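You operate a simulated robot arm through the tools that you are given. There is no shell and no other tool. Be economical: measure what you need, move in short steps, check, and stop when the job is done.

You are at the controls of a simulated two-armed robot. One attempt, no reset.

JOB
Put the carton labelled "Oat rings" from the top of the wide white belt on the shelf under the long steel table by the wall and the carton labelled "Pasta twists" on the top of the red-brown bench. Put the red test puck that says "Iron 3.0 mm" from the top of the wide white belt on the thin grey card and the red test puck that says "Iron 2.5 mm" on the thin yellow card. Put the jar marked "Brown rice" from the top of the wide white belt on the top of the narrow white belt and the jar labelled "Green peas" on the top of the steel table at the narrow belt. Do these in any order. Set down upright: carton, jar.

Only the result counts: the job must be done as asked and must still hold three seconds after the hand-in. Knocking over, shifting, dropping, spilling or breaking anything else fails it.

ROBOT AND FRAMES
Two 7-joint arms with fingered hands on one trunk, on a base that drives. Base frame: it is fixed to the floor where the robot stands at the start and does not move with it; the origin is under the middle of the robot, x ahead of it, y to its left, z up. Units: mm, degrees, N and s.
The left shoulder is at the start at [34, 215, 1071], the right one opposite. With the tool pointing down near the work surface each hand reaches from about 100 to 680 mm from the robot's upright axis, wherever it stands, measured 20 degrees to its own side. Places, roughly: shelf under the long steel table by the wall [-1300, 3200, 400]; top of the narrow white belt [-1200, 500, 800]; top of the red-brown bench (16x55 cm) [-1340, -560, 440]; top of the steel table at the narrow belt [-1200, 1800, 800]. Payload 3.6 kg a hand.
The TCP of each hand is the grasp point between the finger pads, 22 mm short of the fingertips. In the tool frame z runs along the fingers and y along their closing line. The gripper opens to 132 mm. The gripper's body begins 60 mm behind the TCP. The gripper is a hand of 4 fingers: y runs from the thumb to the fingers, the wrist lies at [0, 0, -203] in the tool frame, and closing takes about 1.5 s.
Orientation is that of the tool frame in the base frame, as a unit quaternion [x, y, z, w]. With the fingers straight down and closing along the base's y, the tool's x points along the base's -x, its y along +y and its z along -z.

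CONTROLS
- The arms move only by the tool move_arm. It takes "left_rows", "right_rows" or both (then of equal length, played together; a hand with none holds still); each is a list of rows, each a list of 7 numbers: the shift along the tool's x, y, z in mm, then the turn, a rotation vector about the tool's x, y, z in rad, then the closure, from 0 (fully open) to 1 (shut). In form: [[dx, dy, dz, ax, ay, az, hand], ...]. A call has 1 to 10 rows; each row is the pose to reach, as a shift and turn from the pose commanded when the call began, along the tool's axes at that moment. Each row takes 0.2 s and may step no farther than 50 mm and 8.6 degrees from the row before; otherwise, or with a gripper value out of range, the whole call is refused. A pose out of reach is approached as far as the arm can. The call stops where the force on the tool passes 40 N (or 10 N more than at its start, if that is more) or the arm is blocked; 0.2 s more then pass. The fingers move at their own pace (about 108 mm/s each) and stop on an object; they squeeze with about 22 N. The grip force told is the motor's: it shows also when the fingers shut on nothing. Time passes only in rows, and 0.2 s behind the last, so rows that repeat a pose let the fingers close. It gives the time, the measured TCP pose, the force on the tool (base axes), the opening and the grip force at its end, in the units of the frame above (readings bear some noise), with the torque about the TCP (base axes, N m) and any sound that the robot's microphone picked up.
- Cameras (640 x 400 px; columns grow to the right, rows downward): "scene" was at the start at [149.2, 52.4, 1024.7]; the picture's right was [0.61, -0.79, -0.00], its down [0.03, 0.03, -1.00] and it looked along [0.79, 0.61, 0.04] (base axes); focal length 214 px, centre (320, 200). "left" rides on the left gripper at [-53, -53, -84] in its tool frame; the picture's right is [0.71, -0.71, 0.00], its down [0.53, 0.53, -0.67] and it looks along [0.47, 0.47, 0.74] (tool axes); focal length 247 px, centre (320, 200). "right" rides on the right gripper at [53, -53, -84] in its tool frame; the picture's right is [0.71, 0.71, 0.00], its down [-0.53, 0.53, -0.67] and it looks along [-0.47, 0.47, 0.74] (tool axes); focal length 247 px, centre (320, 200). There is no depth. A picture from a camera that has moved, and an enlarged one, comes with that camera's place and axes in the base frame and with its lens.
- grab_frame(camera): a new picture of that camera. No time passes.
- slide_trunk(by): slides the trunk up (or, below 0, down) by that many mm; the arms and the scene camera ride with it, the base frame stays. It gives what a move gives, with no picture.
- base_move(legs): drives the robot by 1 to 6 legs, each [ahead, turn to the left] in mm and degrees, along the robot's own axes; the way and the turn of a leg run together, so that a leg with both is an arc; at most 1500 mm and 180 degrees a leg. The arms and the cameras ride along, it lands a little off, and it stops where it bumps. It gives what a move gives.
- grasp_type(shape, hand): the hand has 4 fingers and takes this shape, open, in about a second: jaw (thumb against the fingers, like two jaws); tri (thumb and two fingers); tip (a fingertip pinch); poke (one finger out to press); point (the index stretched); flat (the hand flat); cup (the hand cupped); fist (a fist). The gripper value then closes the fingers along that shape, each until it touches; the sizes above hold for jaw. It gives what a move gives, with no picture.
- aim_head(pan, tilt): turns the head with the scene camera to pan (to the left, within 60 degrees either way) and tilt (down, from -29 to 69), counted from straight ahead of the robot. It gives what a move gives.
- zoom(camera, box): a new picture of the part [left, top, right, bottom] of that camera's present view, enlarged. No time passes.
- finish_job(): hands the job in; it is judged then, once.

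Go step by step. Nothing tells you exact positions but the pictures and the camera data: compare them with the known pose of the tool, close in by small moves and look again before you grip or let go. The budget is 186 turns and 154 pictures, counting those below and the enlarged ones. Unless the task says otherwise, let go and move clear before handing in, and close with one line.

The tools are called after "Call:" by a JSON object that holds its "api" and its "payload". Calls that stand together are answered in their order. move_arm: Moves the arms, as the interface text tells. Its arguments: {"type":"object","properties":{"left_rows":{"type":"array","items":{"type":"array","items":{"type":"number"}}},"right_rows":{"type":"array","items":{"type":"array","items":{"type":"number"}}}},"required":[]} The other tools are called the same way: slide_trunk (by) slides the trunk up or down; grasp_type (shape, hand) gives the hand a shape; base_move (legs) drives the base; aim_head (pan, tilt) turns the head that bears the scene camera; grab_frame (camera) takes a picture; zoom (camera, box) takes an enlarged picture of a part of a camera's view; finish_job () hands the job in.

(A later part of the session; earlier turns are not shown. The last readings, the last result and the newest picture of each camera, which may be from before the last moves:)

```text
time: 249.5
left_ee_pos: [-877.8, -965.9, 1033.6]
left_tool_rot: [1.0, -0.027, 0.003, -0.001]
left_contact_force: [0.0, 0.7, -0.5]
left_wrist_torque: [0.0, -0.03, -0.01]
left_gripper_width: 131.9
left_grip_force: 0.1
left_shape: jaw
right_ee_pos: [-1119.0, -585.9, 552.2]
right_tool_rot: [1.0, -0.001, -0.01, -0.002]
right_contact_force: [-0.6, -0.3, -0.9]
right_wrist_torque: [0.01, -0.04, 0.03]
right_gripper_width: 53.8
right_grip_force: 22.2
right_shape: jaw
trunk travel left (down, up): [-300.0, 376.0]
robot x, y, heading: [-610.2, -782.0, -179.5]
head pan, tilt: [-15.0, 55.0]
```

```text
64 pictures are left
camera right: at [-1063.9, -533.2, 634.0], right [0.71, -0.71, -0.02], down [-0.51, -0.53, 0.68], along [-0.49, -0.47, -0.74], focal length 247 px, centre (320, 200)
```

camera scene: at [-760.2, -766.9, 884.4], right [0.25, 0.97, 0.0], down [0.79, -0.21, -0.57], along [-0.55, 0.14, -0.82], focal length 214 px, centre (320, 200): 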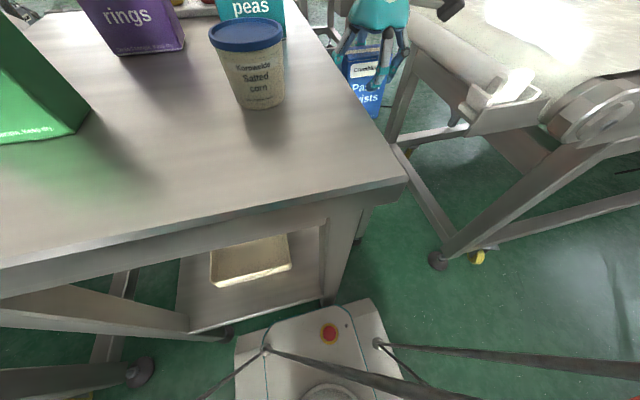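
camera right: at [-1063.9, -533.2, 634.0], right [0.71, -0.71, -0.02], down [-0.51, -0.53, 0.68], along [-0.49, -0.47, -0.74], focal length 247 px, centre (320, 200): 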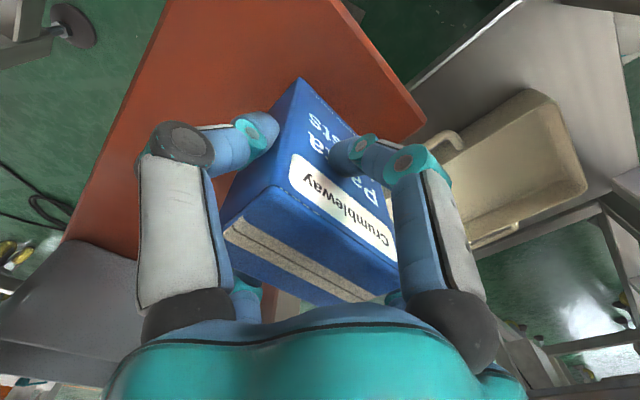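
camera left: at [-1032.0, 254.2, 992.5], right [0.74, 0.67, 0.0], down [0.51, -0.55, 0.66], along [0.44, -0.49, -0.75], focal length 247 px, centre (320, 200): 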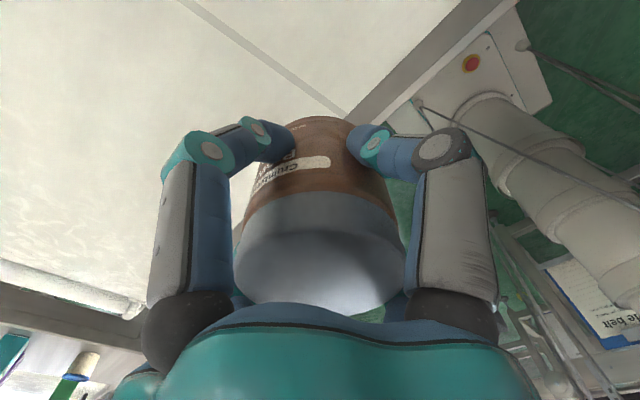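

The pose deviates a little; something may be touching. I'll look.

Call:
{"api": "aim_head", "payload": {"pan": -35, "tilt": 35}}

Call:
{"api": "grab_frame", "payload": {"camera": "scene"}}

```text
time: 250.3
left_ee_pos: [-878.7, -967.1, 1033.7]
left_tool_rot: [1.0, -0.028, 0.003, -0.002]
left_contact_force: [-0.3, -0.1, -0.2]
left_wrist_torque: [-0.02, -0.01, 0.0]
left_gripper_width: 132.1
left_grip_force: 0.0
left_shape: jaw
right_ee_pos: [-1117.4, -587.6, 551.3]
right_tool_rot: [1.0, 0.0, -0.01, -0.002]
right_contact_force: [-0.2, -0.2, -2.2]
right_wrist_torque: [0.01, 0.02, 0.03]
right_gripper_width: 54.0
right_grip_force: 22.1
right_shape: jaw
trunk travel left (down, up): [-300.0, 376.0]
robot x, y, heading: [-607.0, -778.9, -179.6]
head pan, tilt: [-35.0, 35.0]
```

```text
63 pictures are left
camera scene: at [-759.1, -737.3, 913.9], right [0.57, 0.82, 0.0], down [0.47, -0.32, -0.82], along [-0.68, 0.47, -0.57], focal length 214 px, centre (320, 200)
```

scene: 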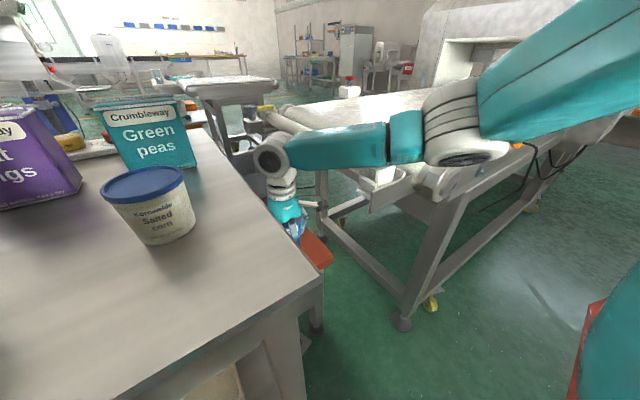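

The right elbow rests on the belt's end. I'll raise the trunk 60 mm to lift the elbow, then lower by the arm again slightly nearer.

Call:
{"api": "slide_trunk", "payload": {"by": 65}}

Call:
{"api": "move_arm", "payload": {"right_rows": [[6, 0, 20, 0, 0, 0, 1], [12, 0, 40, 0, 0, 0, 1], [12, 0, 55, 0, 0, 0, 1]]}}

Call:
{"api": "grab_frame", "payload": {"camera": "scene"}}

```text
time: 251.4
left_ee_pos: [-881.5, -965.4, 1096.2]
left_tool_rot: [1.0, -0.028, 0.006, 0.001]
left_contact_force: [0.7, 1.3, 0.4]
left_wrist_torque: [-0.04, -0.05, 0.01]
left_gripper_width: 132.2
left_grip_force: 0.1
left_shape: jaw
right_ee_pos: [-1109.5, -588.5, 602.6]
right_tool_rot: [1.0, 0.001, 0.002, 0.001]
right_contact_force: [0.1, 0.5, -1.3]
right_wrist_torque: [0.02, -0.02, 0.01]
right_gripper_width: 54.0
right_grip_force: 21.9
right_shape: jaw
trunk travel left (down, up): [-365.0, 311.0]
robot x, y, heading: [-611.5, -784.3, -179.7]
head pan, tilt: [-35.0, 35.0]
```

```text
time: 252.2
left_ee_pos: [-882.6, -964.3, 1096.1]
left_tool_rot: [1.0, -0.028, 0.006, 0.0]
left_contact_force: [-0.7, 0.2, 0.2]
left_wrist_torque: [-0.05, 0.04, -0.02]
left_gripper_width: 131.9
left_grip_force: 0.1
left_shape: jaw
right_ee_pos: [-1097.9, -587.9, 548.5]
right_tool_rot: [1.0, 0.0, 0.001, 0.0]
right_contact_force: [0.3, 0.0, -1.3]
right_wrist_torque: [0.02, -0.02, -0.03]
right_gripper_width: 53.9
right_grip_force: 21.4
right_shape: jaw
trunk travel left (down, up): [-365.0, 311.0]
robot x, y, heading: [-614.1, -784.5, -179.4]
head pan, tilt: [-35.0, 35.0]
```

```text
62 pictures are left
camera scene: at [-761.7, -735.2, 980.2], right [0.57, 0.82, 0.0], down [0.47, -0.33, -0.82], along [-0.67, 0.47, -0.57], focal length 214 px, centre (320, 200)
```

scene: 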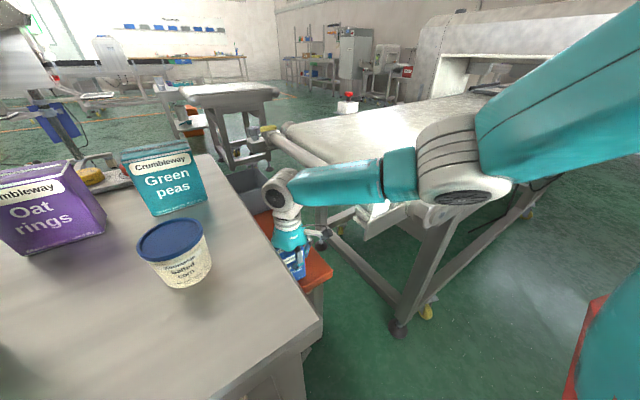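

Tracking is clean now. I'll lower by small steps to touch the bench.

Call:
{"api": "move_arm", "payload": {"right_rows": [[0, 0, 5, 0, 0, 0, 1], [0, 0, 10, 0, 0, 0, 1], [0, 0, 15, 0, 0, 0, 1]]}}

Call:
{"api": "zoom", "payload": {"camera": "scene", "box": [240, 160, 400, 260]}}

```text
time: 253.0
left_ee_pos: [-880.5, -964.9, 1096.9]
left_tool_rot: [1.0, -0.028, 0.005, 0.0]
left_contact_force: [0.7, -0.4, 0.4]
left_wrist_torque: [0.0, 0.03, 0.0]
left_gripper_width: 132.0
left_grip_force: 0.0
left_shape: jaw
right_ee_pos: [-1097.9, -588.6, 534.7]
right_tool_rot: [1.0, 0.0, -0.001, -0.001]
right_contact_force: [3.4, 0.5, 7.4]
right_wrist_torque: [0.03, 0.06, -0.01]
right_gripper_width: 54.1
right_grip_force: 21.7
right_shape: jaw
trunk travel left (down, up): [-365.0, 311.0]
robot x, y, heading: [-614.7, -786.3, -179.8]
head pan, tilt: [-35.0, 35.0]
```

```text
4.00 times, centred on (320, 210) of scene
camera zoom: at [-760.5, -735.3, 980.6], right [0.57, 0.82, 0.0], down [0.47, -0.33, -0.82], along [-0.67, 0.47, -0.57], focal length 858 px, centre (320, 160)
```

zoom: 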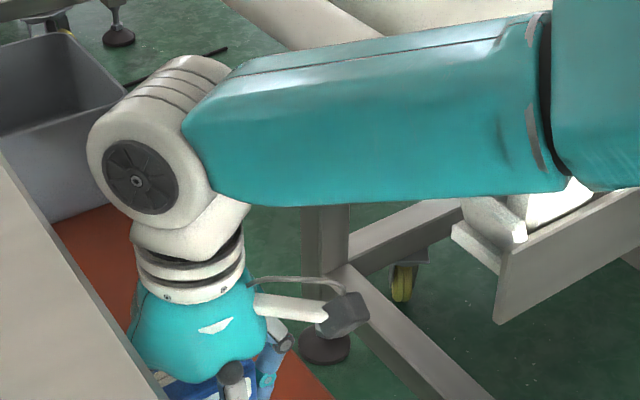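

The carton has touched the bench (about 7 N up). I'll ease off 1 mm, open and rise straight up.

Call:
{"api": "move_arm", "payload": {"right_rows": [[0, 0, -1, 0, 0, 0, 1], [0, 0, -1, 0, 0, 0, 0.6], [0, 0, -1, 0, 0, 0, 0.35], [0, 0, -1, 0, 0, 0, 0.2], [0, 0, -1, 0, 0, 0, 0.15], [0, 0, -1, 0, 0, 0, 0.15]]}}

Call:
{"api": "grab_frame", "payload": {"camera": "right"}}

```text
time: 254.4
left_ee_pos: [-881.3, -964.3, 1097.6]
left_tool_rot: [1.0, -0.028, 0.005, 0.0]
left_contact_force: [1.3, -0.1, 0.6]
left_wrist_torque: [-0.01, -0.01, -0.01]
left_gripper_width: 132.2
left_grip_force: 0.1
left_shape: jaw
right_ee_pos: [-1098.9, -588.1, 534.8]
right_tool_rot: [1.0, 0.001, 0.001, 0.001]
right_contact_force: [-0.8, -0.1, 0.2]
right_wrist_torque: [0.02, 0.03, 0.0]
right_gripper_width: 111.9
right_grip_force: 0.0
right_shape: jaw
trunk travel left (down, up): [-365.0, 311.0]
robot x, y, heading: [-611.7, -785.3, -179.7]
head pan, tilt: [-35.0, 35.0]
```

```text
60 pictures are left
camera right: at [-1045.5, -534.4, 618.7], right [0.71, -0.71, 0.0], down [-0.53, -0.53, 0.67], along [-0.47, -0.47, -0.74], focal length 247 px, centre (320, 200)
```

right: 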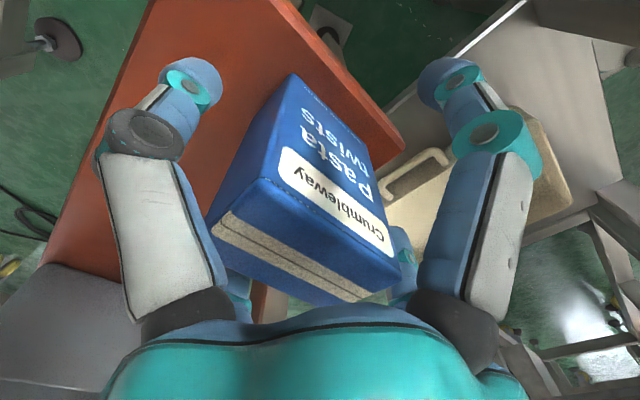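

The carton stands on the bench. I'll rise straight out of the slot.

Call:
{"api": "move_arm", "payload": {"right_rows": [[0, 0, -40, 0, 0, 0, 0.15], [0, 0, -80, 0, 0, 0, 0.15], [0, 0, -120, 0, 0, 0, 0.15], [0, 0, -160, 0, 0, 0, 0.15], [0, 0, -200, 0, 0, 0, 0.15], [0, 0, -240, 0, 0, 0, 0.15], [0, 0, -280, 0, 0, 0, 0.15], [0, 0, -320, 0, 0, 0, 0.15], [0, 0, -360, 0, 0, 0, 0.15]]}}

Call:
{"api": "slide_trunk", "payload": {"by": 200}}

Call:
{"api": "grab_frame", "payload": {"camera": "right"}}

```text
time: 256.4
left_ee_pos: [-882.7, -964.4, 1098.1]
left_tool_rot: [1.0, -0.028, 0.006, 0.0]
left_contact_force: [0.9, -0.3, -0.6]
left_wrist_torque: [-0.01, 0.01, 0.01]
left_gripper_width: 132.0
left_grip_force: 0.0
left_shape: jaw
right_ee_pos: [-1098.5, -587.1, 895.2]
right_tool_rot: [1.0, 0.0, 0.001, -0.001]
right_contact_force: [-0.8, -0.5, -0.1]
right_wrist_torque: [0.01, 0.0, -0.02]
right_gripper_width: 112.0
right_grip_force: 0.1
right_shape: jaw
trunk travel left (down, up): [-365.0, 311.0]
robot x, y, heading: [-615.6, -783.6, -179.4]
head pan, tilt: [-35.0, 35.0]
```

```text
time: 258.5
left_ee_pos: [-882.5, -963.9, 1296.2]
left_tool_rot: [1.0, -0.028, 0.006, 0.0]
left_contact_force: [-0.9, -0.1, 0.2]
left_wrist_torque: [0.01, -0.01, 0.0]
left_gripper_width: 131.9
left_grip_force: 0.0
left_shape: jaw
right_ee_pos: [-1098.1, -586.4, 1094.3]
right_tool_rot: [1.0, 0.001, 0.001, 0.0]
right_contact_force: [-0.2, 0.4, 0.0]
right_wrist_torque: [-0.03, 0.0, 0.02]
right_gripper_width: 112.1
right_grip_force: 0.1
right_shape: jaw
trunk travel left (down, up): [-565.0, 111.0]
robot x, y, heading: [-609.1, -781.5, -179.6]
head pan, tilt: [-35.0, 35.0]
```

```text
59 pictures are left
camera right: at [-1046.2, -534.4, 1178.5], right [0.71, -0.71, 0.0], down [-0.53, -0.53, 0.67], along [-0.47, -0.47, -0.74], focal length 247 px, centre (320, 200)
```

right: 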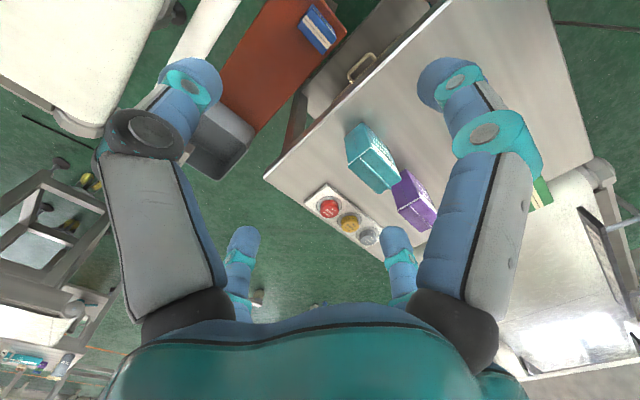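

Pasta twists stands on the bench. I'll retract the right hand and back straight along the free lane toward the wide belt's end.

Call:
{"api": "move_arm", "payload": {"right_rows": [[45, 0, -20, 0, 0, 0, 0], [90, 0, -40, 0, 0, 0, 0], [135, 0, -60, 0, 0, 0, 0], [180, 0, -80, 0, 0, 0, 0]]}}

Call:
{"api": "base_move", "payload": {"legs": [[-800, 0], [-710, 0]]}}

Call:
{"api": "base_move", "payload": {"legs": [[0, -18], [0, -18]]}}

Call:
{"api": "base_move", "payload": {"legs": [[0, -18], [0, -18]]}}

Call:
{"api": "base_move", "payload": {"legs": [[0, -18]]}}

Call:
{"api": "aim_head", "payload": {"pan": 0, "tilt": 35}}

Call:
{"api": "grab_frame", "payload": {"camera": "scene"}}

```text
time: 259.5
left_ee_pos: [-881.1, -964.4, 1296.9]
left_tool_rot: [1.0, -0.028, 0.006, 0.0]
left_contact_force: [-0.9, -0.7, -0.5]
left_wrist_torque: [-0.01, 0.03, 0.02]
left_gripper_width: 131.8
left_grip_force: 0.1
left_shape: jaw
right_ee_pos: [-916.6, -586.9, 1176.3]
right_tool_rot: [1.0, 0.0, 0.0, -0.001]
right_contact_force: [0.3, 0.0, -0.5]
right_wrist_torque: [0.0, 0.0, 0.04]
right_gripper_width: 131.8
right_grip_force: 0.0
right_shape: jaw
trunk travel left (down, up): [-565.0, 111.0]
robot x, y, heading: [-610.8, -780.9, -179.5]
head pan, tilt: [-35.0, 35.0]
```

```text
time: 267.4
left_ee_pos: [645.8, -952.3, 1297.3]
left_tool_rot: [1.0, -0.027, 0.005, 0.0]
left_contact_force: [0.5, 0.0, 0.4]
left_wrist_torque: [-0.02, 0.0, 0.01]
left_gripper_width: 131.9
left_grip_force: 0.1
left_shape: jaw
right_ee_pos: [609.1, -574.0, 1176.3]
right_tool_rot: [1.0, 0.002, 0.0, 0.0]
right_contact_force: [-1.0, -0.1, 0.4]
right_wrist_torque: [0.01, -0.01, 0.0]
right_gripper_width: 131.8
right_grip_force: 0.1
right_shape: jaw
trunk travel left (down, up): [-565.0, 111.0]
robot x, y, heading: [914.2, -769.4, -179.6]
head pan, tilt: [-35.0, 35.0]
```

```text
time: 269.9
left_ee_pos: [590.5, -758.3, 1296.7]
left_tool_rot: [0.942, -0.337, 0.005, 0.002]
left_contact_force: [0.1, -0.8, 0.1]
left_wrist_torque: [-0.01, -0.03, -0.02]
left_gripper_width: 132.1
left_grip_force: 0.0
left_shape: jaw
right_ee_pos: [784.3, -432.8, 1176.7]
right_tool_rot: [0.951, -0.31, 0.0, 0.0]
right_contact_force: [0.3, 0.2, 0.1]
right_wrist_torque: [0.0, 0.04, 0.0]
right_gripper_width: 131.9
right_grip_force: 0.1
right_shape: jaw
trunk travel left (down, up): [-565.0, 111.0]
robot x, y, heading: [900.8, -789.1, 144.4]
head pan, tilt: [-35.0, 35.0]
```

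```text
time: 272.3
left_ee_pos: [667.5, -580.2, 1299.1]
left_tool_rot: [0.793, -0.61, 0.004, 0.002]
left_contact_force: [-0.4, 0.0, -0.6]
left_wrist_torque: [0.02, 0.01, 0.0]
left_gripper_width: 132.0
left_grip_force: 0.1
left_shape: jaw
right_ee_pos: [1014.5, -429.0, 1178.2]
right_tool_rot: [0.81, -0.586, 0.001, 0.0]
right_contact_force: [0.1, -0.2, -0.4]
right_wrist_torque: [0.0, 0.02, 0.0]
right_gripper_width: 131.8
right_grip_force: 0.0
right_shape: jaw
trunk travel left (down, up): [-565.0, 111.0]
robot x, y, heading: [872.5, -796.5, 108.6]
head pan, tilt: [-35.0, 35.0]
```

```text
time: 273.7
left_ee_pos: [745.2, -526.8, 1299.6]
left_tool_rot: [-0.687, 0.726, -0.004, -0.003]
left_contact_force: [-0.3, 0.0, 0.1]
left_wrist_torque: [-0.02, 0.03, -0.01]
left_gripper_width: 132.1
left_grip_force: 0.1
left_shape: jaw
right_ee_pos: [1122.2, -490.3, 1177.0]
right_tool_rot: [0.708, -0.706, 0.0, 0.0]
right_contact_force: [0.0, -0.5, -0.3]
right_wrist_torque: [-0.02, 0.01, 0.02]
right_gripper_width: 131.8
right_grip_force: 0.0
right_shape: jaw
trunk travel left (down, up): [-565.0, 111.0]
robot x, y, heading: [860.7, -793.9, 90.5]
head pan, tilt: [-35.0, 35.0]
```

```text
time: 274.7
left_ee_pos: [743.4, -526.5, 1299.3]
left_tool_rot: [-0.687, 0.727, -0.004, -0.003]
left_contact_force: [0.1, -0.4, 0.2]
left_wrist_torque: [-0.03, -0.02, 0.03]
left_gripper_width: 131.9
left_grip_force: 0.0
left_shape: jaw
right_ee_pos: [1121.5, -489.9, 1178.7]
right_tool_rot: [0.708, -0.706, 0.0, 0.0]
right_contact_force: [0.3, 0.4, -0.1]
right_wrist_torque: [0.02, 0.05, 0.0]
right_gripper_width: 132.0
right_grip_force: 0.0
right_shape: jaw
trunk travel left (down, up): [-565.0, 111.0]
robot x, y, heading: [862.5, -798.4, 90.8]
head pan, tilt: [0.0, 35.0]
```

```text
58 pictures are left
camera scene: at [858.7, -634.2, 1183.9], right [1.0, 0.01, 0.0], down [0.01, -0.57, -0.82], along [-0.01, 0.82, -0.57], focal length 214 px, centre (320, 200)
```

scene: 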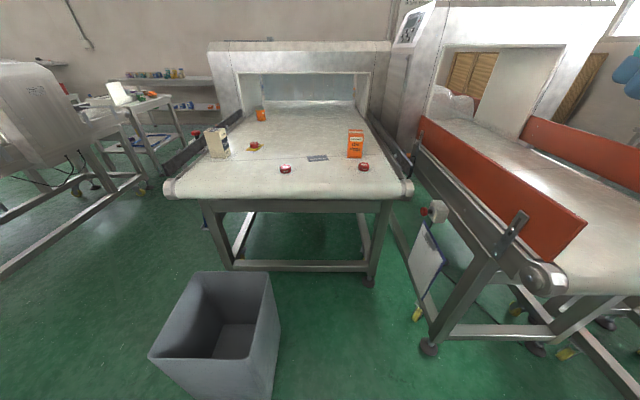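

Now I face the belt's end with everything in view, and the reject bin to the left (x<700). I'll angle right, drive in, and straighten at about (950,−300).

Call:
{"api": "base_move", "payload": {"legs": [[0, -11], [490, 0], [0, 10.5]]}}

Call:
{"api": "aim_head", "payload": {"pan": 10, "tilt": 45}}

Call:
{"api": "grab_frame", "payload": {"camera": "scene"}}

```text
time: 279.1
left_ee_pos: [834.7, -43.9, 1299.6]
left_tool_rot: [-0.684, 0.73, -0.004, -0.004]
left_contact_force: [-0.1, -0.3, 0.3]
left_wrist_torque: [-0.02, -0.03, -0.01]
left_gripper_width: 131.9
left_grip_force: 0.1
left_shape: jaw
right_ee_pos: [1213.3, -13.6, 1178.3]
right_tool_rot: [-0.705, 0.71, 0.0, 0.0]
right_contact_force: [-0.9, 0.6, 0.5]
right_wrist_torque: [-0.01, -0.03, -0.02]
right_gripper_width: 132.2
right_grip_force: 0.1
right_shape: jaw
trunk travel left (down, up): [-565.0, 111.0]
robot x, y, heading: [958.4, -315.6, 90.1]
head pan, tilt: [0.0, 35.0]
```

```text
time: 279.8
left_ee_pos: [836.5, -44.3, 1299.6]
left_tool_rot: [-0.684, 0.729, -0.004, -0.005]
left_contact_force: [0.0, -0.7, 0.2]
left_wrist_torque: [-0.01, 0.02, -0.01]
left_gripper_width: 131.9
left_grip_force: 0.0
left_shape: jaw
right_ee_pos: [1213.3, -12.1, 1179.7]
right_tool_rot: [-0.705, 0.71, 0.0, 0.0]
right_contact_force: [0.3, -1.0, -1.2]
right_wrist_torque: [0.01, 0.03, 0.0]
right_gripper_width: 132.0
right_grip_force: 0.0
right_shape: jaw
trunk travel left (down, up): [-565.0, 111.0]
robot x, y, heading: [961.3, -313.7, 90.0]
head pan, tilt: [10.0, 45.0]
```

```text
57 pictures are left
camera scene: at [944.9, -160.9, 1169.1], right [0.98, 0.17, 0.0], down [0.12, -0.7, -0.71], along [-0.12, 0.7, -0.71], focal length 214 px, centre (320, 200)
```

scene: 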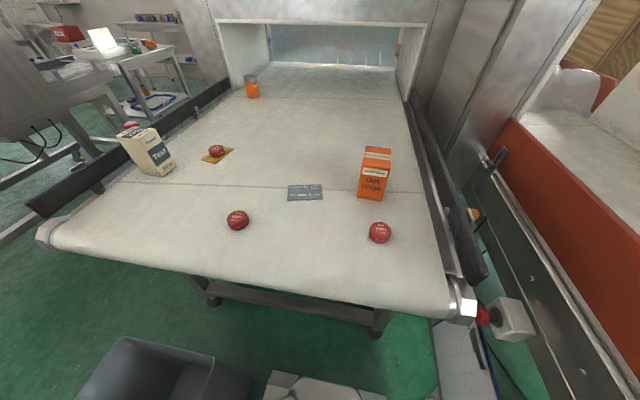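

I'll lower the trunk and send the left hand above the Iron 3.0 puck at (721,98).

Call:
{"api": "slide_trunk", "payload": {"by": -130}}

Call:
{"api": "move_arm", "payload": {"left_rows": [[-22, 21, 33, 0, 0, -0.011, 0], [-45, 41, 67, 0, 0, -0.022, 0], [-67, 62, 100, 0, 0, -0.033, 0], [-90, 83, 134, 0, 0, -0.044, 0], [-112, 104, 168, 0, 0, -0.055, 0], [-134, 124, 200, 0, 0, -0.065, 0]]}}

Call:
{"api": "grab_frame", "payload": {"camera": "left"}}

```text
time: 281.4
left_ee_pos: [835.6, -44.8, 1169.9]
left_tool_rot: [-0.684, 0.73, -0.003, -0.004]
left_contact_force: [-0.6, 0.2, 0.4]
left_wrist_torque: [0.01, -0.02, -0.01]
left_gripper_width: 132.2
left_grip_force: 0.1
left_shape: jaw
right_ee_pos: [1214.3, -13.3, 1049.4]
right_tool_rot: [-0.704, 0.71, 0.0, 0.0]
right_contact_force: [0.4, -0.6, 0.0]
right_wrist_torque: [-0.02, -0.03, 0.01]
right_gripper_width: 132.2
right_grip_force: 0.0
right_shape: jaw
trunk travel left (down, up): [-435.0, 241.0]
robot x, y, heading: [954.6, -314.3, 90.0]
head pan, tilt: [10.0, 45.0]
```

```text
time: 282.8
left_ee_pos: [723.2, 96.2, 968.0]
left_tool_rot: [0.708, -0.707, 0.004, 0.004]
left_contact_force: [0.5, 1.1, -0.1]
left_wrist_torque: [-0.02, 0.0, 0.0]
left_gripper_width: 132.1
left_grip_force: 0.0
left_shape: jaw
right_ee_pos: [1214.4, -12.8, 1048.0]
right_tool_rot: [-0.705, 0.709, 0.0, -0.001]
right_contact_force: [0.9, -0.1, -0.1]
right_wrist_torque: [0.02, 0.03, 0.0]
right_gripper_width: 131.7
right_grip_force: 0.1
right_shape: jaw
trunk travel left (down, up): [-435.0, 241.0]
robot x, y, heading: [955.1, -315.9, 90.0]
head pan, tilt: [10.0, 45.0]
```

```text
56 pictures are left
camera left: at [776.4, 150.3, 1049.7], right [0.71, -0.71, 0.01], down [-0.53, -0.52, 0.67], along [-0.47, -0.48, -0.74], focal length 247 px, centre (320, 200)
```

left: 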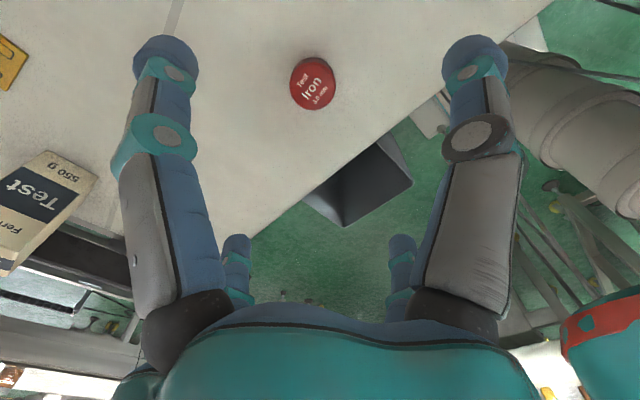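

Call:
{"api": "zoom", "payload": {"camera": "left", "box": [280, 50, 350, 120]}}

Call:
{"api": "move_arm", "payload": {"left_rows": [[-6, 2, 45, 0, 0, 0, 0], [-6, 2, 90, 0, 0, 0, 0], [-6, 2, 125, 0, 0, 0, 0]]}}

Call:
{"api": "grab_frame", "payload": {"camera": "left"}}

```text
5.71 times, centred on (315, 85) of left
camera zoom: at [776.4, 150.3, 1049.7], right [0.71, -0.71, 0.01], down [-0.53, -0.52, 0.67], along [-0.47, -0.48, -0.74], focal length 1411 px, centre (349, 857)
```

zoom: 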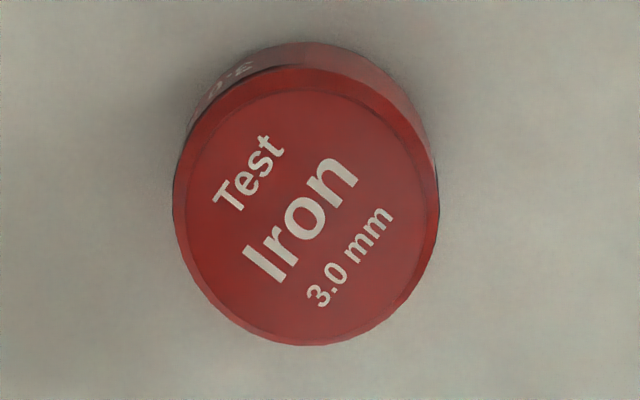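

```text
time: 283.6
left_ee_pos: [717.8, 98.5, 843.1]
left_tool_rot: [-0.707, 0.708, -0.003, -0.004]
left_contact_force: [0.0, -0.3, 0.2]
left_wrist_torque: [-0.02, -0.04, 0.04]
left_gripper_width: 131.8
left_grip_force: 0.1
left_shape: jaw
right_ee_pos: [1214.4, -11.7, 1049.5]
right_tool_rot: [-0.705, 0.71, 0.001, 0.0]
right_contact_force: [0.2, -0.4, 0.0]
right_wrist_torque: [-0.01, 0.0, 0.03]
right_gripper_width: 132.2
right_grip_force: 0.0
right_shape: jaw
trunk travel left (down, up): [-435.0, 241.0]
robot x, y, heading: [960.9, -314.3, 89.7]
head pan, tilt: [10.0, 45.0]
```

```text
54 pictures are left
camera left: at [772.7, 152.7, 924.8], right [0.71, -0.71, 0.01], down [-0.53, -0.52, 0.67], along [-0.47, -0.48, -0.74], focal length 247 px, centre (320, 200)
```

left: 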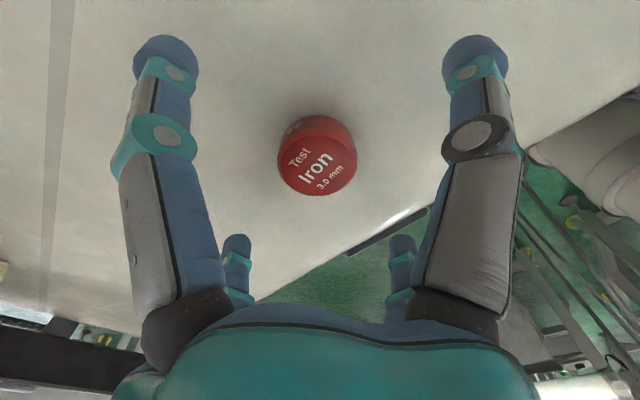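

It reads Iron 3.0 mm and is centred. I'll lower the last bit, grip and lift.

Call:
{"api": "move_arm", "payload": {"left_rows": [[0, 0, 18, 0, 0, 0, 0], [0, 0, 18, 0, 0, 0, 1], [0, 0, 18, 0, 0, 0, 1], [0, 0, 18, 0, 0, 0, 1], [0, 0, 18, 0, 0, 0, 1], [0, 0, 18, 0, 0, 0, 1], [0, 0, 18, 0, 0, 0, 1], [0, 0, 18, 0, 0, 0, 1], [0, 0, 18, 0, 0, 0, 1]]}}

Call:
{"api": "move_arm", "payload": {"left_rows": [[0, 0, -40, 0, 0, 0, 1], [-30, -30, -80, 0, 0, 0, 1], [-60, -60, -100, 0, 0, 0, 1], [-90, -90, -100, 0, 0, 0, 1], [-118, -118, -100, 0, 0, 0, 1]]}}

Call:
{"api": "grab_frame", "payload": {"camera": "left"}}

```text
time: 285.6
left_ee_pos: [718.2, 98.9, 823.7]
left_tool_rot: [0.707, -0.707, 0.004, 0.004]
left_contact_force: [-0.4, 0.5, -0.5]
left_wrist_torque: [0.03, 0.0, 0.0]
left_gripper_width: 35.5
left_grip_force: 21.9
left_shape: jaw
right_ee_pos: [1213.9, -11.6, 1048.4]
right_tool_rot: [-0.705, 0.71, 0.0, 0.0]
right_contact_force: [-0.1, 0.9, -0.1]
right_wrist_torque: [0.02, 0.0, -0.02]
right_gripper_width: 132.1
right_grip_force: 0.1
right_shape: jaw
trunk travel left (down, up): [-435.0, 241.0]
robot x, y, heading: [957.8, -312.4, 90.0]
head pan, tilt: [10.0, 45.0]
```

```text
refused: row 2 steps farther than a row can; nothing moved
```

```text
53 pictures are left
camera left: at [772.6, 152.3, 907.5], right [0.71, -0.71, 0.01], down [-0.53, -0.52, 0.67], along [-0.47, -0.48, -0.74], focal length 247 px, centre (320, 200)
```

left: 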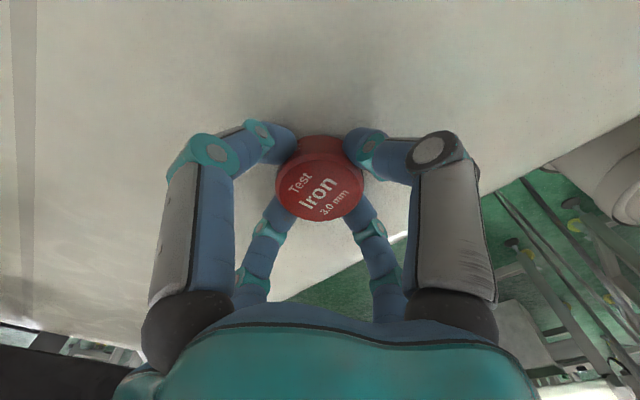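

Gripped; resending the lift and transfer with smaller steps.

Call:
{"api": "move_arm", "payload": {"left_rows": [[0, 0, -40, 0, 0, 0, 1], [-20, -20, -75, 0, 0, 0, 1], [-45, -45, -100, 0, 0, 0, 1], [-75, -75, -110, 0, 0, 0, 1], [-100, -100, -110, 0, 0, 0, 1], [-122, -122, -110, 0, 0, 0, 1]]}}

Call:
{"api": "grab_frame", "payload": {"camera": "left"}}

Call:
{"api": "grab_frame", "payload": {"camera": "scene"}}

```text
time: 287.0
left_ee_pos: [842.7, 223.7, 933.9]
left_tool_rot: [0.707, -0.707, 0.004, 0.005]
left_contact_force: [-0.2, 0.3, -0.5]
left_wrist_torque: [0.0, -0.02, -0.01]
left_gripper_width: 35.9
left_grip_force: 21.7
left_shape: jaw
right_ee_pos: [1214.9, -11.7, 1048.4]
right_tool_rot: [-0.704, 0.71, 0.0, -0.002]
right_contact_force: [0.2, -0.1, 0.2]
right_wrist_torque: [-0.01, 0.0, 0.02]
right_gripper_width: 131.8
right_grip_force: 0.1
right_shape: jaw
trunk travel left (down, up): [-435.0, 241.0]
robot x, y, heading: [956.5, -315.5, 90.0]
head pan, tilt: [10.0, 45.0]
```

```text
52 pictures are left
camera left: at [896.2, 277.8, 1016.3], right [0.71, -0.71, 0.01], down [-0.53, -0.52, 0.67], along [-0.47, -0.48, -0.74], focal length 247 px, centre (320, 200)
```

left: 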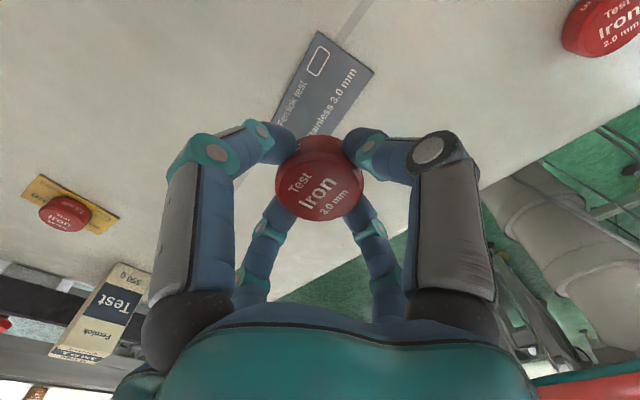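

```text
51 pictures are left
camera scene: at [945.5, -160.1, 1037.4], right [0.98, 0.17, 0.0], down [0.12, -0.7, -0.71], along [-0.12, 0.7, -0.71], focal length 214 px, centre (320, 200)
```

scene: 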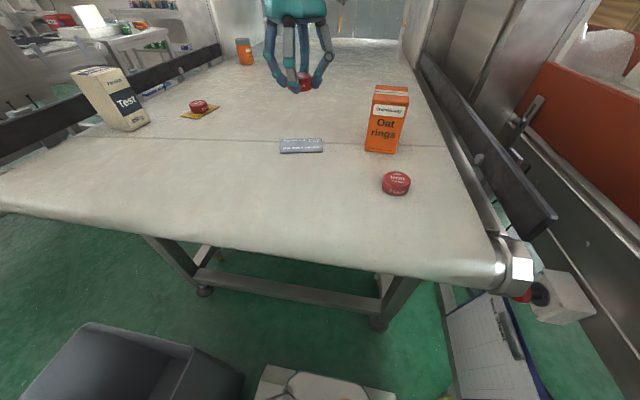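

The card centre is within 4 mm of the hand axis. I'll lower and release.

Call:
{"api": "move_arm", "payload": {"left_rows": [[2, 4, 40, 0, 0, 0, 1], [2, 4, 80, 0, 0, 0, 1], [2, 4, 100, 0, 0, 0, 1], [2, 4, 107, 0, 0, 0, 1], [2, 4, 107, 0, 0, 0, 0.6], [2, 4, 107, 0, 0, 0, 0.3], [2, 4, 107, 0, 0, 0, 0.1], [2, 4, 107, 0, 0, 0, 0.1]]}}

Call:
{"api": "move_arm", "payload": {"left_rows": [[0, 0, -40, 0, 0, 0, 0.1], [0, 0, -80, 0, 0, 0, 0.1], [0, 0, -120, 0, 0, 0, 0], [30, 25, -145, 0, 0, 0, 0], [60, 60, -160, 0, 0, 0, 0], [90, 95, -170, 0, 0, 0, 0]]}}

Call:
{"api": "zoom", "payload": {"camera": "scene", "box": [180, 80, 420, 230]}}

```text
time: 288.8
left_ee_pos: [837.2, 220.2, 827.8]
left_tool_rot: [0.707, -0.707, 0.003, 0.004]
left_contact_force: [-1.1, -0.7, -0.1]
left_wrist_torque: [-0.02, 0.02, 0.03]
left_gripper_width: 118.7
left_grip_force: 0.0
left_shape: jaw
right_ee_pos: [1213.7, -12.4, 1048.1]
right_tool_rot: [-0.705, 0.71, 0.0, 0.0]
right_contact_force: [-0.3, -0.1, 0.2]
right_wrist_torque: [0.0, -0.02, -0.02]
right_gripper_width: 132.2
right_grip_force: 0.0
right_shape: jaw
trunk travel left (down, up): [-435.0, 241.0]
robot x, y, heading: [957.8, -310.9, 90.0]
head pan, tilt: [10.0, 45.0]
```

```text
time: 290.2
left_ee_pos: [741.0, 129.0, 998.3]
left_tool_rot: [0.707, -0.707, 0.004, 0.004]
left_contact_force: [-0.1, -0.6, 0.0]
left_wrist_torque: [0.03, 0.01, 0.01]
left_gripper_width: 131.8
left_grip_force: 0.1
left_shape: jaw
right_ee_pos: [1212.9, -13.7, 1049.1]
right_tool_rot: [-0.705, 0.709, -0.002, 0.002]
right_contact_force: [-0.1, -1.1, 0.4]
right_wrist_torque: [0.03, 0.02, -0.02]
right_gripper_width: 131.9
right_grip_force: 0.0
right_shape: jaw
trunk travel left (down, up): [-435.0, 241.0]
robot x, y, heading: [957.7, -316.2, 90.0]
head pan, tilt: [10.0, 45.0]
```

```text
2.67 times, centred on (300, 155) of scene
camera zoom: at [944.5, -161.2, 1037.6], right [0.98, 0.17, 0.0], down [0.12, -0.7, -0.71], along [-0.12, 0.7, -0.71], focal length 572 px, centre (373, 320)
```

zoom: 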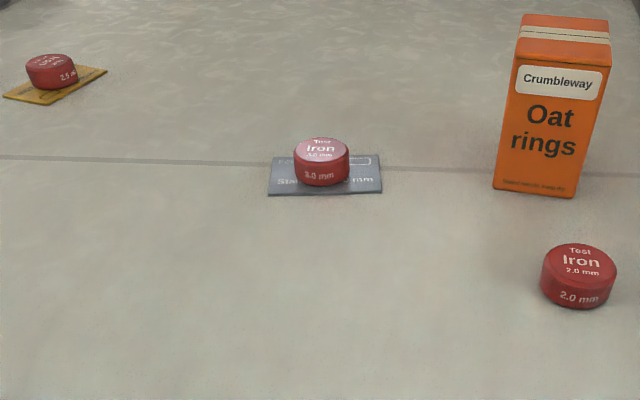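

Both pucks sit on their cards (the leftover one reads Iron 2.0). Now oat rings: I'll edge forward 50 mm and bring the right hand above it.

Call:
{"api": "base_move", "payload": {"legs": [[50, 0]]}}

Call:
{"api": "move_arm", "payload": {"right_rows": [[-33, 31, 0, 0, 0, 0, 0], [-66, 62, 0, 0, 0, 0, 0], [-99, 92, 0, 0, 0, 0, 0], [-132, 123, 0, 0, 0, 0, 0], [-165, 154, 0, 0, 0, 0, 0], [-198, 184, 5, 0, 0, 0, 0], [-225, 215, 10, 0, 0, 0, 0]]}}

Call:
{"api": "grab_frame", "payload": {"camera": "right"}}

```text
time: 291.1
left_ee_pos: [744.3, 182.7, 997.3]
left_tool_rot: [0.707, -0.707, 0.004, 0.005]
left_contact_force: [0.3, -0.2, 0.2]
left_wrist_torque: [-0.03, 0.0, 0.0]
left_gripper_width: 132.1
left_grip_force: 0.0
left_shape: jaw
right_ee_pos: [1213.6, 40.6, 1047.6]
right_tool_rot: [-0.704, 0.71, -0.001, -0.001]
right_contact_force: [0.0, 0.2, -0.1]
right_wrist_torque: [-0.05, 0.01, -0.01]
right_gripper_width: 132.1
right_grip_force: 0.2
right_shape: jaw
trunk travel left (down, up): [-435.0, 241.0]
robot x, y, heading: [957.3, -268.3, 89.9]
head pan, tilt: [10.0, 45.0]
```

```text
time: 292.7
left_ee_pos: [741.9, 181.4, 997.6]
left_tool_rot: [0.707, -0.707, 0.003, 0.003]
left_contact_force: [0.1, 0.4, 0.0]
left_wrist_torque: [0.03, 0.03, -0.02]
left_gripper_width: 131.9
left_grip_force: 0.1
left_shape: jaw
right_ee_pos: [999.8, 264.4, 1040.2]
right_tool_rot: [-0.706, 0.708, -0.001, 0.001]
right_contact_force: [-0.5, 0.6, 0.2]
right_wrist_torque: [0.0, 0.01, 0.01]
right_gripper_width: 131.9
right_grip_force: 0.1
right_shape: jaw
trunk travel left (down, up): [-435.0, 241.0]
robot x, y, heading: [959.2, -264.3, 89.9]
head pan, tilt: [10.0, 45.0]
```

```text
49 pictures are left
camera right: at [1052.3, 210.5, 1123.3], right [-0.71, -0.7, 0.0], down [-0.52, 0.53, 0.67], along [-0.47, 0.47, -0.74], focal length 247 px, centre (320, 200)
```

right: 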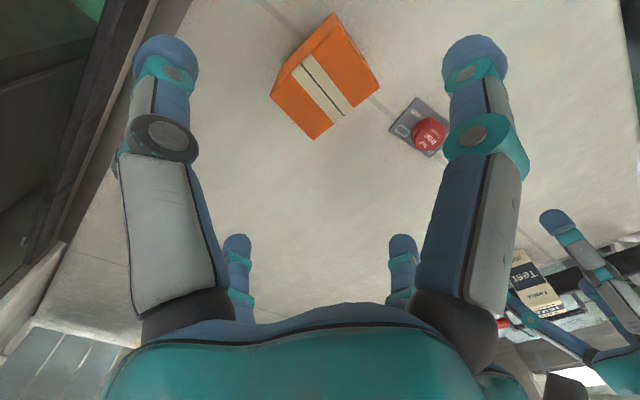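

Oat rings is 59×74 mm in plan, 5 mm off the hand axis, top at z≈894. I'll lower, check and grip.

Call:
{"api": "move_arm", "payload": {"right_rows": [[0, 5, 40, 0, 0, 0.02, 0], [0, 5, 80, 0, 0, 0.03, 0], [0, 5, 110, 0, 0, 0.03, 0]]}}

Call:
{"api": "grab_frame", "payload": {"camera": "right"}}

```text
time: 293.5
left_ee_pos: [742.7, 181.1, 998.9]
left_tool_rot: [-0.706, 0.708, -0.004, -0.005]
left_contact_force: [-0.1, -1.0, -1.0]
left_wrist_torque: [0.03, 0.0, -0.02]
left_gripper_width: 131.9
left_grip_force: 0.0
left_shape: jaw
right_ee_pos: [996.5, 265.0, 928.6]
right_tool_rot: [-0.694, 0.72, 0.0, 0.0]
right_contact_force: [0.5, -0.6, -0.6]
right_wrist_torque: [-0.02, -0.01, -0.01]
right_gripper_width: 131.7
right_grip_force: 0.1
right_shape: jaw
trunk travel left (down, up): [-435.0, 241.0]
robot x, y, heading: [961.9, -261.1, 89.8]
head pan, tilt: [10.0, 45.0]
```

```text
48 pictures are left
camera right: at [1047.2, 210.1, 1012.4], right [-0.73, -0.68, 0.0], down [-0.51, 0.55, 0.67], along [-0.45, 0.49, -0.74], focal length 247 px, centre (320, 200)
```

right: 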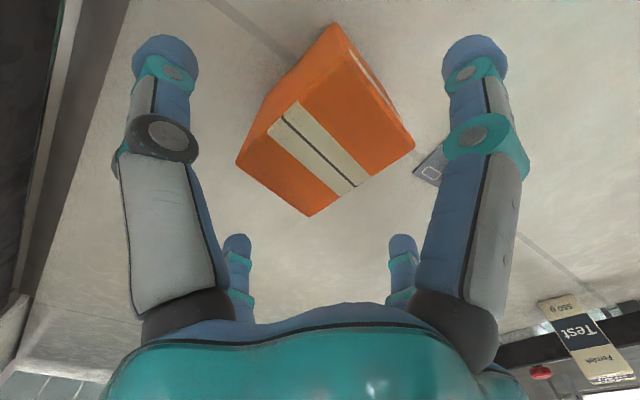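

Well aligned. I'm descending to the grip height and closing.

Call:
{"api": "move_arm", "payload": {"right_rows": [[3, 0, 40, 0, 0, 0, 0], [3, 0, 80, 0, 0, 0, 0], [3, 0, 80, 0, 0, 0, 1], [3, 0, 80, 0, 0, 0, 1], [3, 0, 80, 0, 0, 0, 1], [3, 0, 80, 0, 0, 0, 1], [3, 0, 80, 0, 0, 0, 1], [3, 0, 80, 0, 0, 0, 1], [3, 0, 80, 0, 0, 0, 1]]}}

Call:
{"api": "move_arm", "payload": {"right_rows": [[0, 0, -30, 0, 0, 0, 1], [0, 0, -70, 0, 0, 0, 1], [0, 0, -110, 0, 0, 0, 1], [0, 0, -150, 0, 0, 0, 1], [35, -20, -170, 0, 0, 0, 1], [75, -35, -180, 0, 0, 0, 1], [115, -50, -180, 0, 0, 0, 1], [155, -60, -180, 0, 0, 0, 1]]}}

Call:
{"api": "grab_frame", "payload": {"camera": "scene"}}

```text
time: 295.5
left_ee_pos: [742.5, 178.2, 998.4]
left_tool_rot: [0.707, -0.707, 0.004, 0.002]
left_contact_force: [-0.1, -1.3, -0.1]
left_wrist_torque: [-0.01, 0.01, 0.04]
left_gripper_width: 132.0
left_grip_force: 0.0
left_shape: jaw
right_ee_pos: [996.0, 261.3, 852.1]
right_tool_rot: [-0.694, 0.72, 0.001, 0.002]
right_contact_force: [1.7, 2.2, 33.2]
right_wrist_torque: [-0.29, -0.03, -0.09]
right_gripper_width: 57.5
right_grip_force: 22.3
right_shape: jaw
trunk travel left (down, up): [-435.0, 241.0]
robot x, y, heading: [955.5, -265.4, 89.8]
head pan, tilt: [10.0, 45.0]
```

```text
time: 297.3
left_ee_pos: [743.4, 181.3, 998.7]
left_tool_rot: [0.708, -0.706, 0.004, 0.004]
left_contact_force: [-1.2, 0.4, -1.4]
left_wrist_torque: [-0.03, 0.0, 0.01]
left_gripper_width: 132.1
left_grip_force: 0.1
left_shape: jaw
right_ee_pos: [1049.1, 104.7, 1029.2]
right_tool_rot: [-0.693, 0.721, -0.001, 0.0]
right_contact_force: [0.1, -0.2, -4.8]
right_wrist_torque: [0.01, 0.0, 0.01]
right_gripper_width: 56.0
right_grip_force: 22.2
right_shape: jaw
trunk travel left (down, up): [-435.0, 241.0]
robot x, y, heading: [956.3, -263.8, 89.8]
head pan, tilt: [10.0, 45.0]
```

```text
47 pictures are left
camera scene: at [945.1, -110.2, 1037.5], right [0.98, 0.17, 0.0], down [0.12, -0.7, -0.71], along [-0.12, 0.7, -0.71], focal length 214 px, centre (320, 200)
```

scene: 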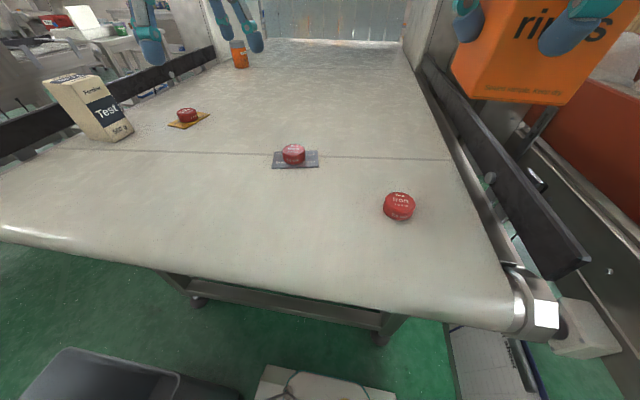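

Oat rings is held (its bottom is about 52 mm below the TCP). I'll tuck the arms, raise the trunk, back out and head for the long table.

Call:
{"api": "slide_trunk", "payload": {"by": 200}}

Call:
{"api": "base_move", "payload": {"legs": [[-540, 0]]}}

Call:
{"api": "move_arm", "payload": {"left_rows": [[45, 0, 0, 0, 0, 0, 0], [90, 0, 0, 0, 0, 0, 0], [130, 0, 0, 0, 0, 0, 0]], "right_rows": [[30, -10, 0, 0, 0, 0, 1], [50, -20, 0, 0, 0, 0, 1], [60, -30, 0, 0, 0, 0, 1]]}}

Call:
{"api": "base_move", "payload": {"legs": [[0, 18], [0, 18]]}}

Call:
{"api": "base_move", "payload": {"legs": [[0, 18], [0, 18]]}}

Call:
{"api": "base_move", "payload": {"legs": [[0, 18]]}}

Call:
{"api": "aim_head", "payload": {"pan": 0, "tilt": 30}}

Call:
{"api": "grab_frame", "payload": {"camera": "scene"}}

```text
time: 299.5
left_ee_pos: [742.3, 182.2, 1199.5]
left_tool_rot: [-0.707, 0.707, -0.003, -0.004]
left_contact_force: [0.1, -0.8, 0.0]
left_wrist_torque: [0.0, 0.01, 0.02]
left_gripper_width: 132.2
left_grip_force: 0.1
left_shape: jaw
right_ee_pos: [1048.2, 104.4, 1228.2]
right_tool_rot: [-0.694, 0.72, -0.001, -0.001]
right_contact_force: [0.0, -0.1, -3.7]
right_wrist_torque: [0.01, 0.01, 0.02]
right_gripper_width: 55.7
right_grip_force: 21.5
right_shape: jaw
trunk travel left (down, up): [-635.0, 41.0]
robot x, y, heading: [959.2, -266.5, 89.9]
head pan, tilt: [10.0, 45.0]
```

```text
time: 302.6
left_ee_pos: [744.1, -356.9, 1197.4]
left_tool_rot: [-0.706, 0.708, -0.004, -0.003]
left_contact_force: [0.2, 0.4, -0.2]
left_wrist_torque: [0.06, -0.01, -0.02]
left_gripper_width: 132.1
left_grip_force: 0.0
left_shape: jaw
right_ee_pos: [1049.7, -434.7, 1228.9]
right_tool_rot: [-0.693, 0.721, 0.0, -0.001]
right_contact_force: [0.4, -0.3, -4.7]
right_wrist_torque: [0.03, 0.01, 0.02]
right_gripper_width: 55.9
right_grip_force: 21.9
right_shape: jaw
trunk travel left (down, up): [-635.0, 41.0]
robot x, y, heading: [955.2, -802.3, 89.7]
head pan, tilt: [10.0, 45.0]
```

```text
time: 303.4
left_ee_pos: [743.0, -487.3, 1201.4]
left_tool_rot: [-0.707, 0.707, -0.004, -0.004]
left_contact_force: [0.3, -0.5, -0.8]
left_wrist_torque: [0.06, -0.01, -0.01]
left_gripper_width: 131.9
left_grip_force: 0.1
left_shape: jaw
right_ee_pos: [1078.3, -496.9, 1229.9]
right_tool_rot: [-0.692, 0.722, 0.001, 0.0]
right_contact_force: [0.6, 0.1, -2.8]
right_wrist_torque: [0.02, 0.03, 0.0]
right_gripper_width: 55.8
right_grip_force: 21.7
right_shape: jaw
trunk travel left (down, up): [-635.0, 41.0]
robot x, y, heading: [957.4, -800.8, 89.9]
head pan, tilt: [10.0, 45.0]
```

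```text
time: 305.8
left_ee_pos: [597.3, -675.3, 1200.5]
left_tool_rot: [0.891, -0.453, 0.004, 0.002]
left_contact_force: [0.6, 0.1, -0.4]
left_wrist_torque: [0.02, -0.01, 0.03]
left_gripper_width: 132.0
left_grip_force: 0.1
left_shape: jaw
right_ee_pos: [874.5, -484.6, 1229.3]
right_tool_rot: [0.882, -0.471, 0.0, 0.0]
right_contact_force: [1.0, 0.0, -4.9]
right_wrist_torque: [-0.02, 0.01, 0.0]
right_gripper_width: 55.9
right_grip_force: 22.1
right_shape: jaw
trunk travel left (down, up): [-635.0, 41.0]
robot x, y, heading: [980.1, -782.6, 126.1]
head pan, tilt: [10.0, 45.0]
```

```text
time: 308.3
left_ee_pos: [600.2, -920.1, 1201.3]
left_tool_rot: [0.987, -0.158, 0.005, 0.002]
left_contact_force: [-0.5, -0.2, 0.2]
left_wrist_torque: [-0.02, -0.02, -0.01]
left_gripper_width: 132.1
left_grip_force: 0.1
left_shape: jaw
right_ee_pos: [713.1, -604.6, 1229.7]
right_tool_rot: [0.984, -0.176, 0.0, -0.001]
right_contact_force: [-0.8, 0.6, -4.0]
right_wrist_torque: [-0.02, 0.0, -0.01]
right_gripper_width: 55.1
right_grip_force: 22.2
right_shape: jaw
trunk travel left (down, up): [-635.0, 41.0]
robot x, y, heading: [987.7, -758.3, 161.8]
head pan, tilt: [10.0, 45.0]
```

```text
time: 309.7
left_ee_pos: [667.9, -1031.0, 1201.2]
left_tool_rot: [1.0, -0.002, 0.006, 0.0]
left_contact_force: [0.2, 0.4, 0.1]
left_wrist_torque: [0.01, -0.01, 0.04]
left_gripper_width: 132.1
left_grip_force: 0.0
left_shape: jaw
right_ee_pos: [678.5, -696.7, 1229.6]
right_tool_rot: [1.0, -0.021, 0.0, 0.0]
right_contact_force: [0.1, 0.4, -4.1]
right_wrist_torque: [0.0, 0.03, 0.02]
right_gripper_width: 54.6
right_grip_force: 22.2
right_shape: jaw
trunk travel left (down, up): [-635.0, 41.0]
robot x, y, heading: [983.0, -746.8, 179.4]
head pan, tilt: [10.0, 45.0]
```

```text
time: 310.5
left_ee_pos: [666.7, -1030.5, 1201.7]
left_tool_rot: [1.0, -0.002, 0.005, 0.0]
left_contact_force: [0.2, 1.0, 0.7]
left_wrist_torque: [-0.01, 0.0, 0.01]
left_gripper_width: 132.1
left_grip_force: 0.0
left_shape: jaw
right_ee_pos: [678.6, -695.4, 1231.5]
right_tool_rot: [1.0, -0.022, 0.001, 0.0]
right_contact_force: [1.4, -0.4, -4.1]
right_wrist_torque: [-0.03, -0.02, -0.02]
right_gripper_width: 54.7
right_grip_force: 22.4
right_shape: jaw
trunk travel left (down, up): [-635.0, 41.0]
robot x, y, heading: [985.9, -747.8, 179.6]
head pan, tilt: [0.0, 30.0]
```

```text
46 pictures are left
camera scene: at [820.5, -747.6, 1261.8], right [0.01, 1.0, 0.0], down [0.5, 0.0, -0.87], along [-0.87, 0.01, -0.5], focal length 214 px, centre (320, 200)
```

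scene: 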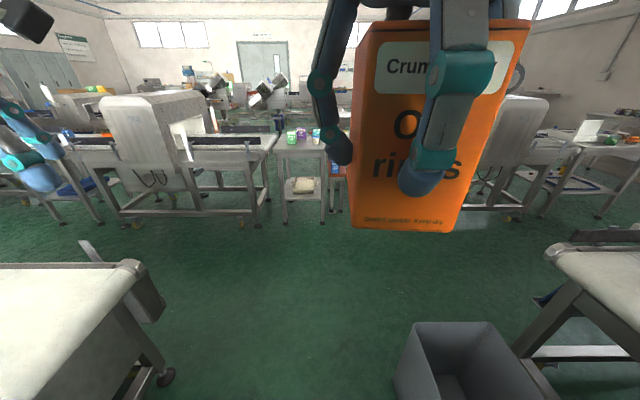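

The lane is clear. I'll drive west, turn north and go up the aisle.

Call:
{"api": "base_move", "payload": {"legs": [[1250, 0]]}}

Call:
{"api": "base_move", "payload": {"legs": [[0, -18], [0, -18]]}}

Call:
{"api": "base_move", "payload": {"legs": [[0, -18], [0, -18]]}}

Call:
{"api": "base_move", "payload": {"legs": [[0, -17]]}}

Call:
{"api": "grab_frame", "payload": {"camera": "scene"}}

```text
time: 316.8
left_ee_pos: [-596.7, -1025.4, 1202.3]
left_tool_rot: [1.0, -0.002, 0.005, 0.0]
left_contact_force: [0.0, 0.0, -0.1]
left_wrist_torque: [0.0, 0.0, 0.01]
left_gripper_width: 132.1
left_grip_force: 0.1
left_shape: jaw
right_ee_pos: [-585.1, -690.1, 1230.6]
right_tool_rot: [1.0, -0.021, 0.001, 0.0]
right_contact_force: [-0.1, 0.5, -4.3]
right_wrist_torque: [0.0, 0.03, -0.01]
right_gripper_width: 54.8
right_grip_force: 21.8
right_shape: jaw
trunk travel left (down, up): [-635.0, 41.0]
robot x, y, heading: [-279.3, -740.6, 179.8]
head pan, tilt: [0.0, 30.0]
```

```text
time: 319.3
left_ee_pos: [-703.1, -783.6, 1202.8]
left_tool_rot: [0.95, -0.311, 0.004, 0.001]
left_contact_force: [-0.5, -0.6, 0.0]
left_wrist_torque: [0.02, 0.0, 0.03]
left_gripper_width: 132.1
left_grip_force: 0.0
left_shape: jaw
right_ee_pos: [-496.8, -518.0, 1230.7]
right_tool_rot: [0.945, -0.328, 0.0, 0.001]
right_contact_force: [0.6, -0.1, -4.6]
right_wrist_torque: [-0.02, 0.01, -0.01]
right_gripper_width: 54.5
right_grip_force: 22.2
right_shape: jaw
trunk travel left (down, up): [-635.0, 41.0]
robot x, y, heading: [-292.4, -762.7, 143.6]
head pan, tilt: [0.0, 30.0]
```

```text
time: 321.7
left_ee_pos: [-638.9, -535.4, 1202.2]
left_tool_rot: [0.808, -0.589, 0.005, 0.003]
left_contact_force: [-0.4, 0.4, -1.2]
left_wrist_torque: [-0.05, -0.02, -0.01]
left_gripper_width: 131.9
left_grip_force: 0.1
left_shape: jaw
right_ee_pos: [-316.1, -441.5, 1232.5]
right_tool_rot: [0.797, -0.604, -0.001, 0.001]
right_contact_force: [0.3, -0.1, -3.6]
right_wrist_torque: [-0.01, 0.02, 0.03]
right_gripper_width: 54.4
right_grip_force: 22.0
right_shape: jaw
trunk travel left (down, up): [-635.0, 41.0]
robot x, y, heading: [-320.6, -763.4, 107.7]
head pan, tilt: [0.0, 30.0]
```

```text
time: 323.1
left_ee_pos: [-558.2, -453.2, 1202.8]
left_tool_rot: [0.713, -0.702, 0.004, 0.003]
left_contact_force: [0.8, 0.1, 0.3]
left_wrist_torque: [0.01, 0.03, 0.02]
left_gripper_width: 131.8
left_grip_force: 0.0
left_shape: jaw
right_ee_pos: [-222.2, -457.3, 1232.3]
right_tool_rot: [-0.699, 0.715, -0.001, 0.001]
right_contact_force: [0.0, -0.5, -3.5]
right_wrist_torque: [0.02, 0.04, -0.02]
right_gripper_width: 53.8
right_grip_force: 22.4
right_shape: jaw
trunk travel left (down, up): [-635.0, 41.0]
robot x, y, heading: [-330.9, -765.7, 91.0]
head pan, tilt: [0.0, 30.0]
```

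```text
45 pictures are left
camera scene: at [-336.4, -602.2, 1262.0], right [1.0, 0.02, 0.0], down [0.01, -0.5, -0.87], along [-0.01, 0.87, -0.5], focal length 214 px, centre (320, 200)
```

scene: 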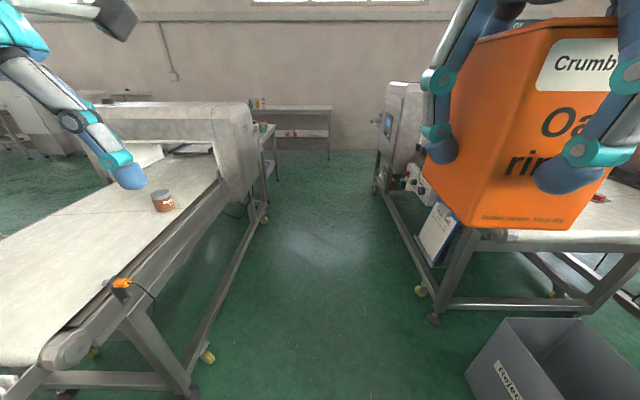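

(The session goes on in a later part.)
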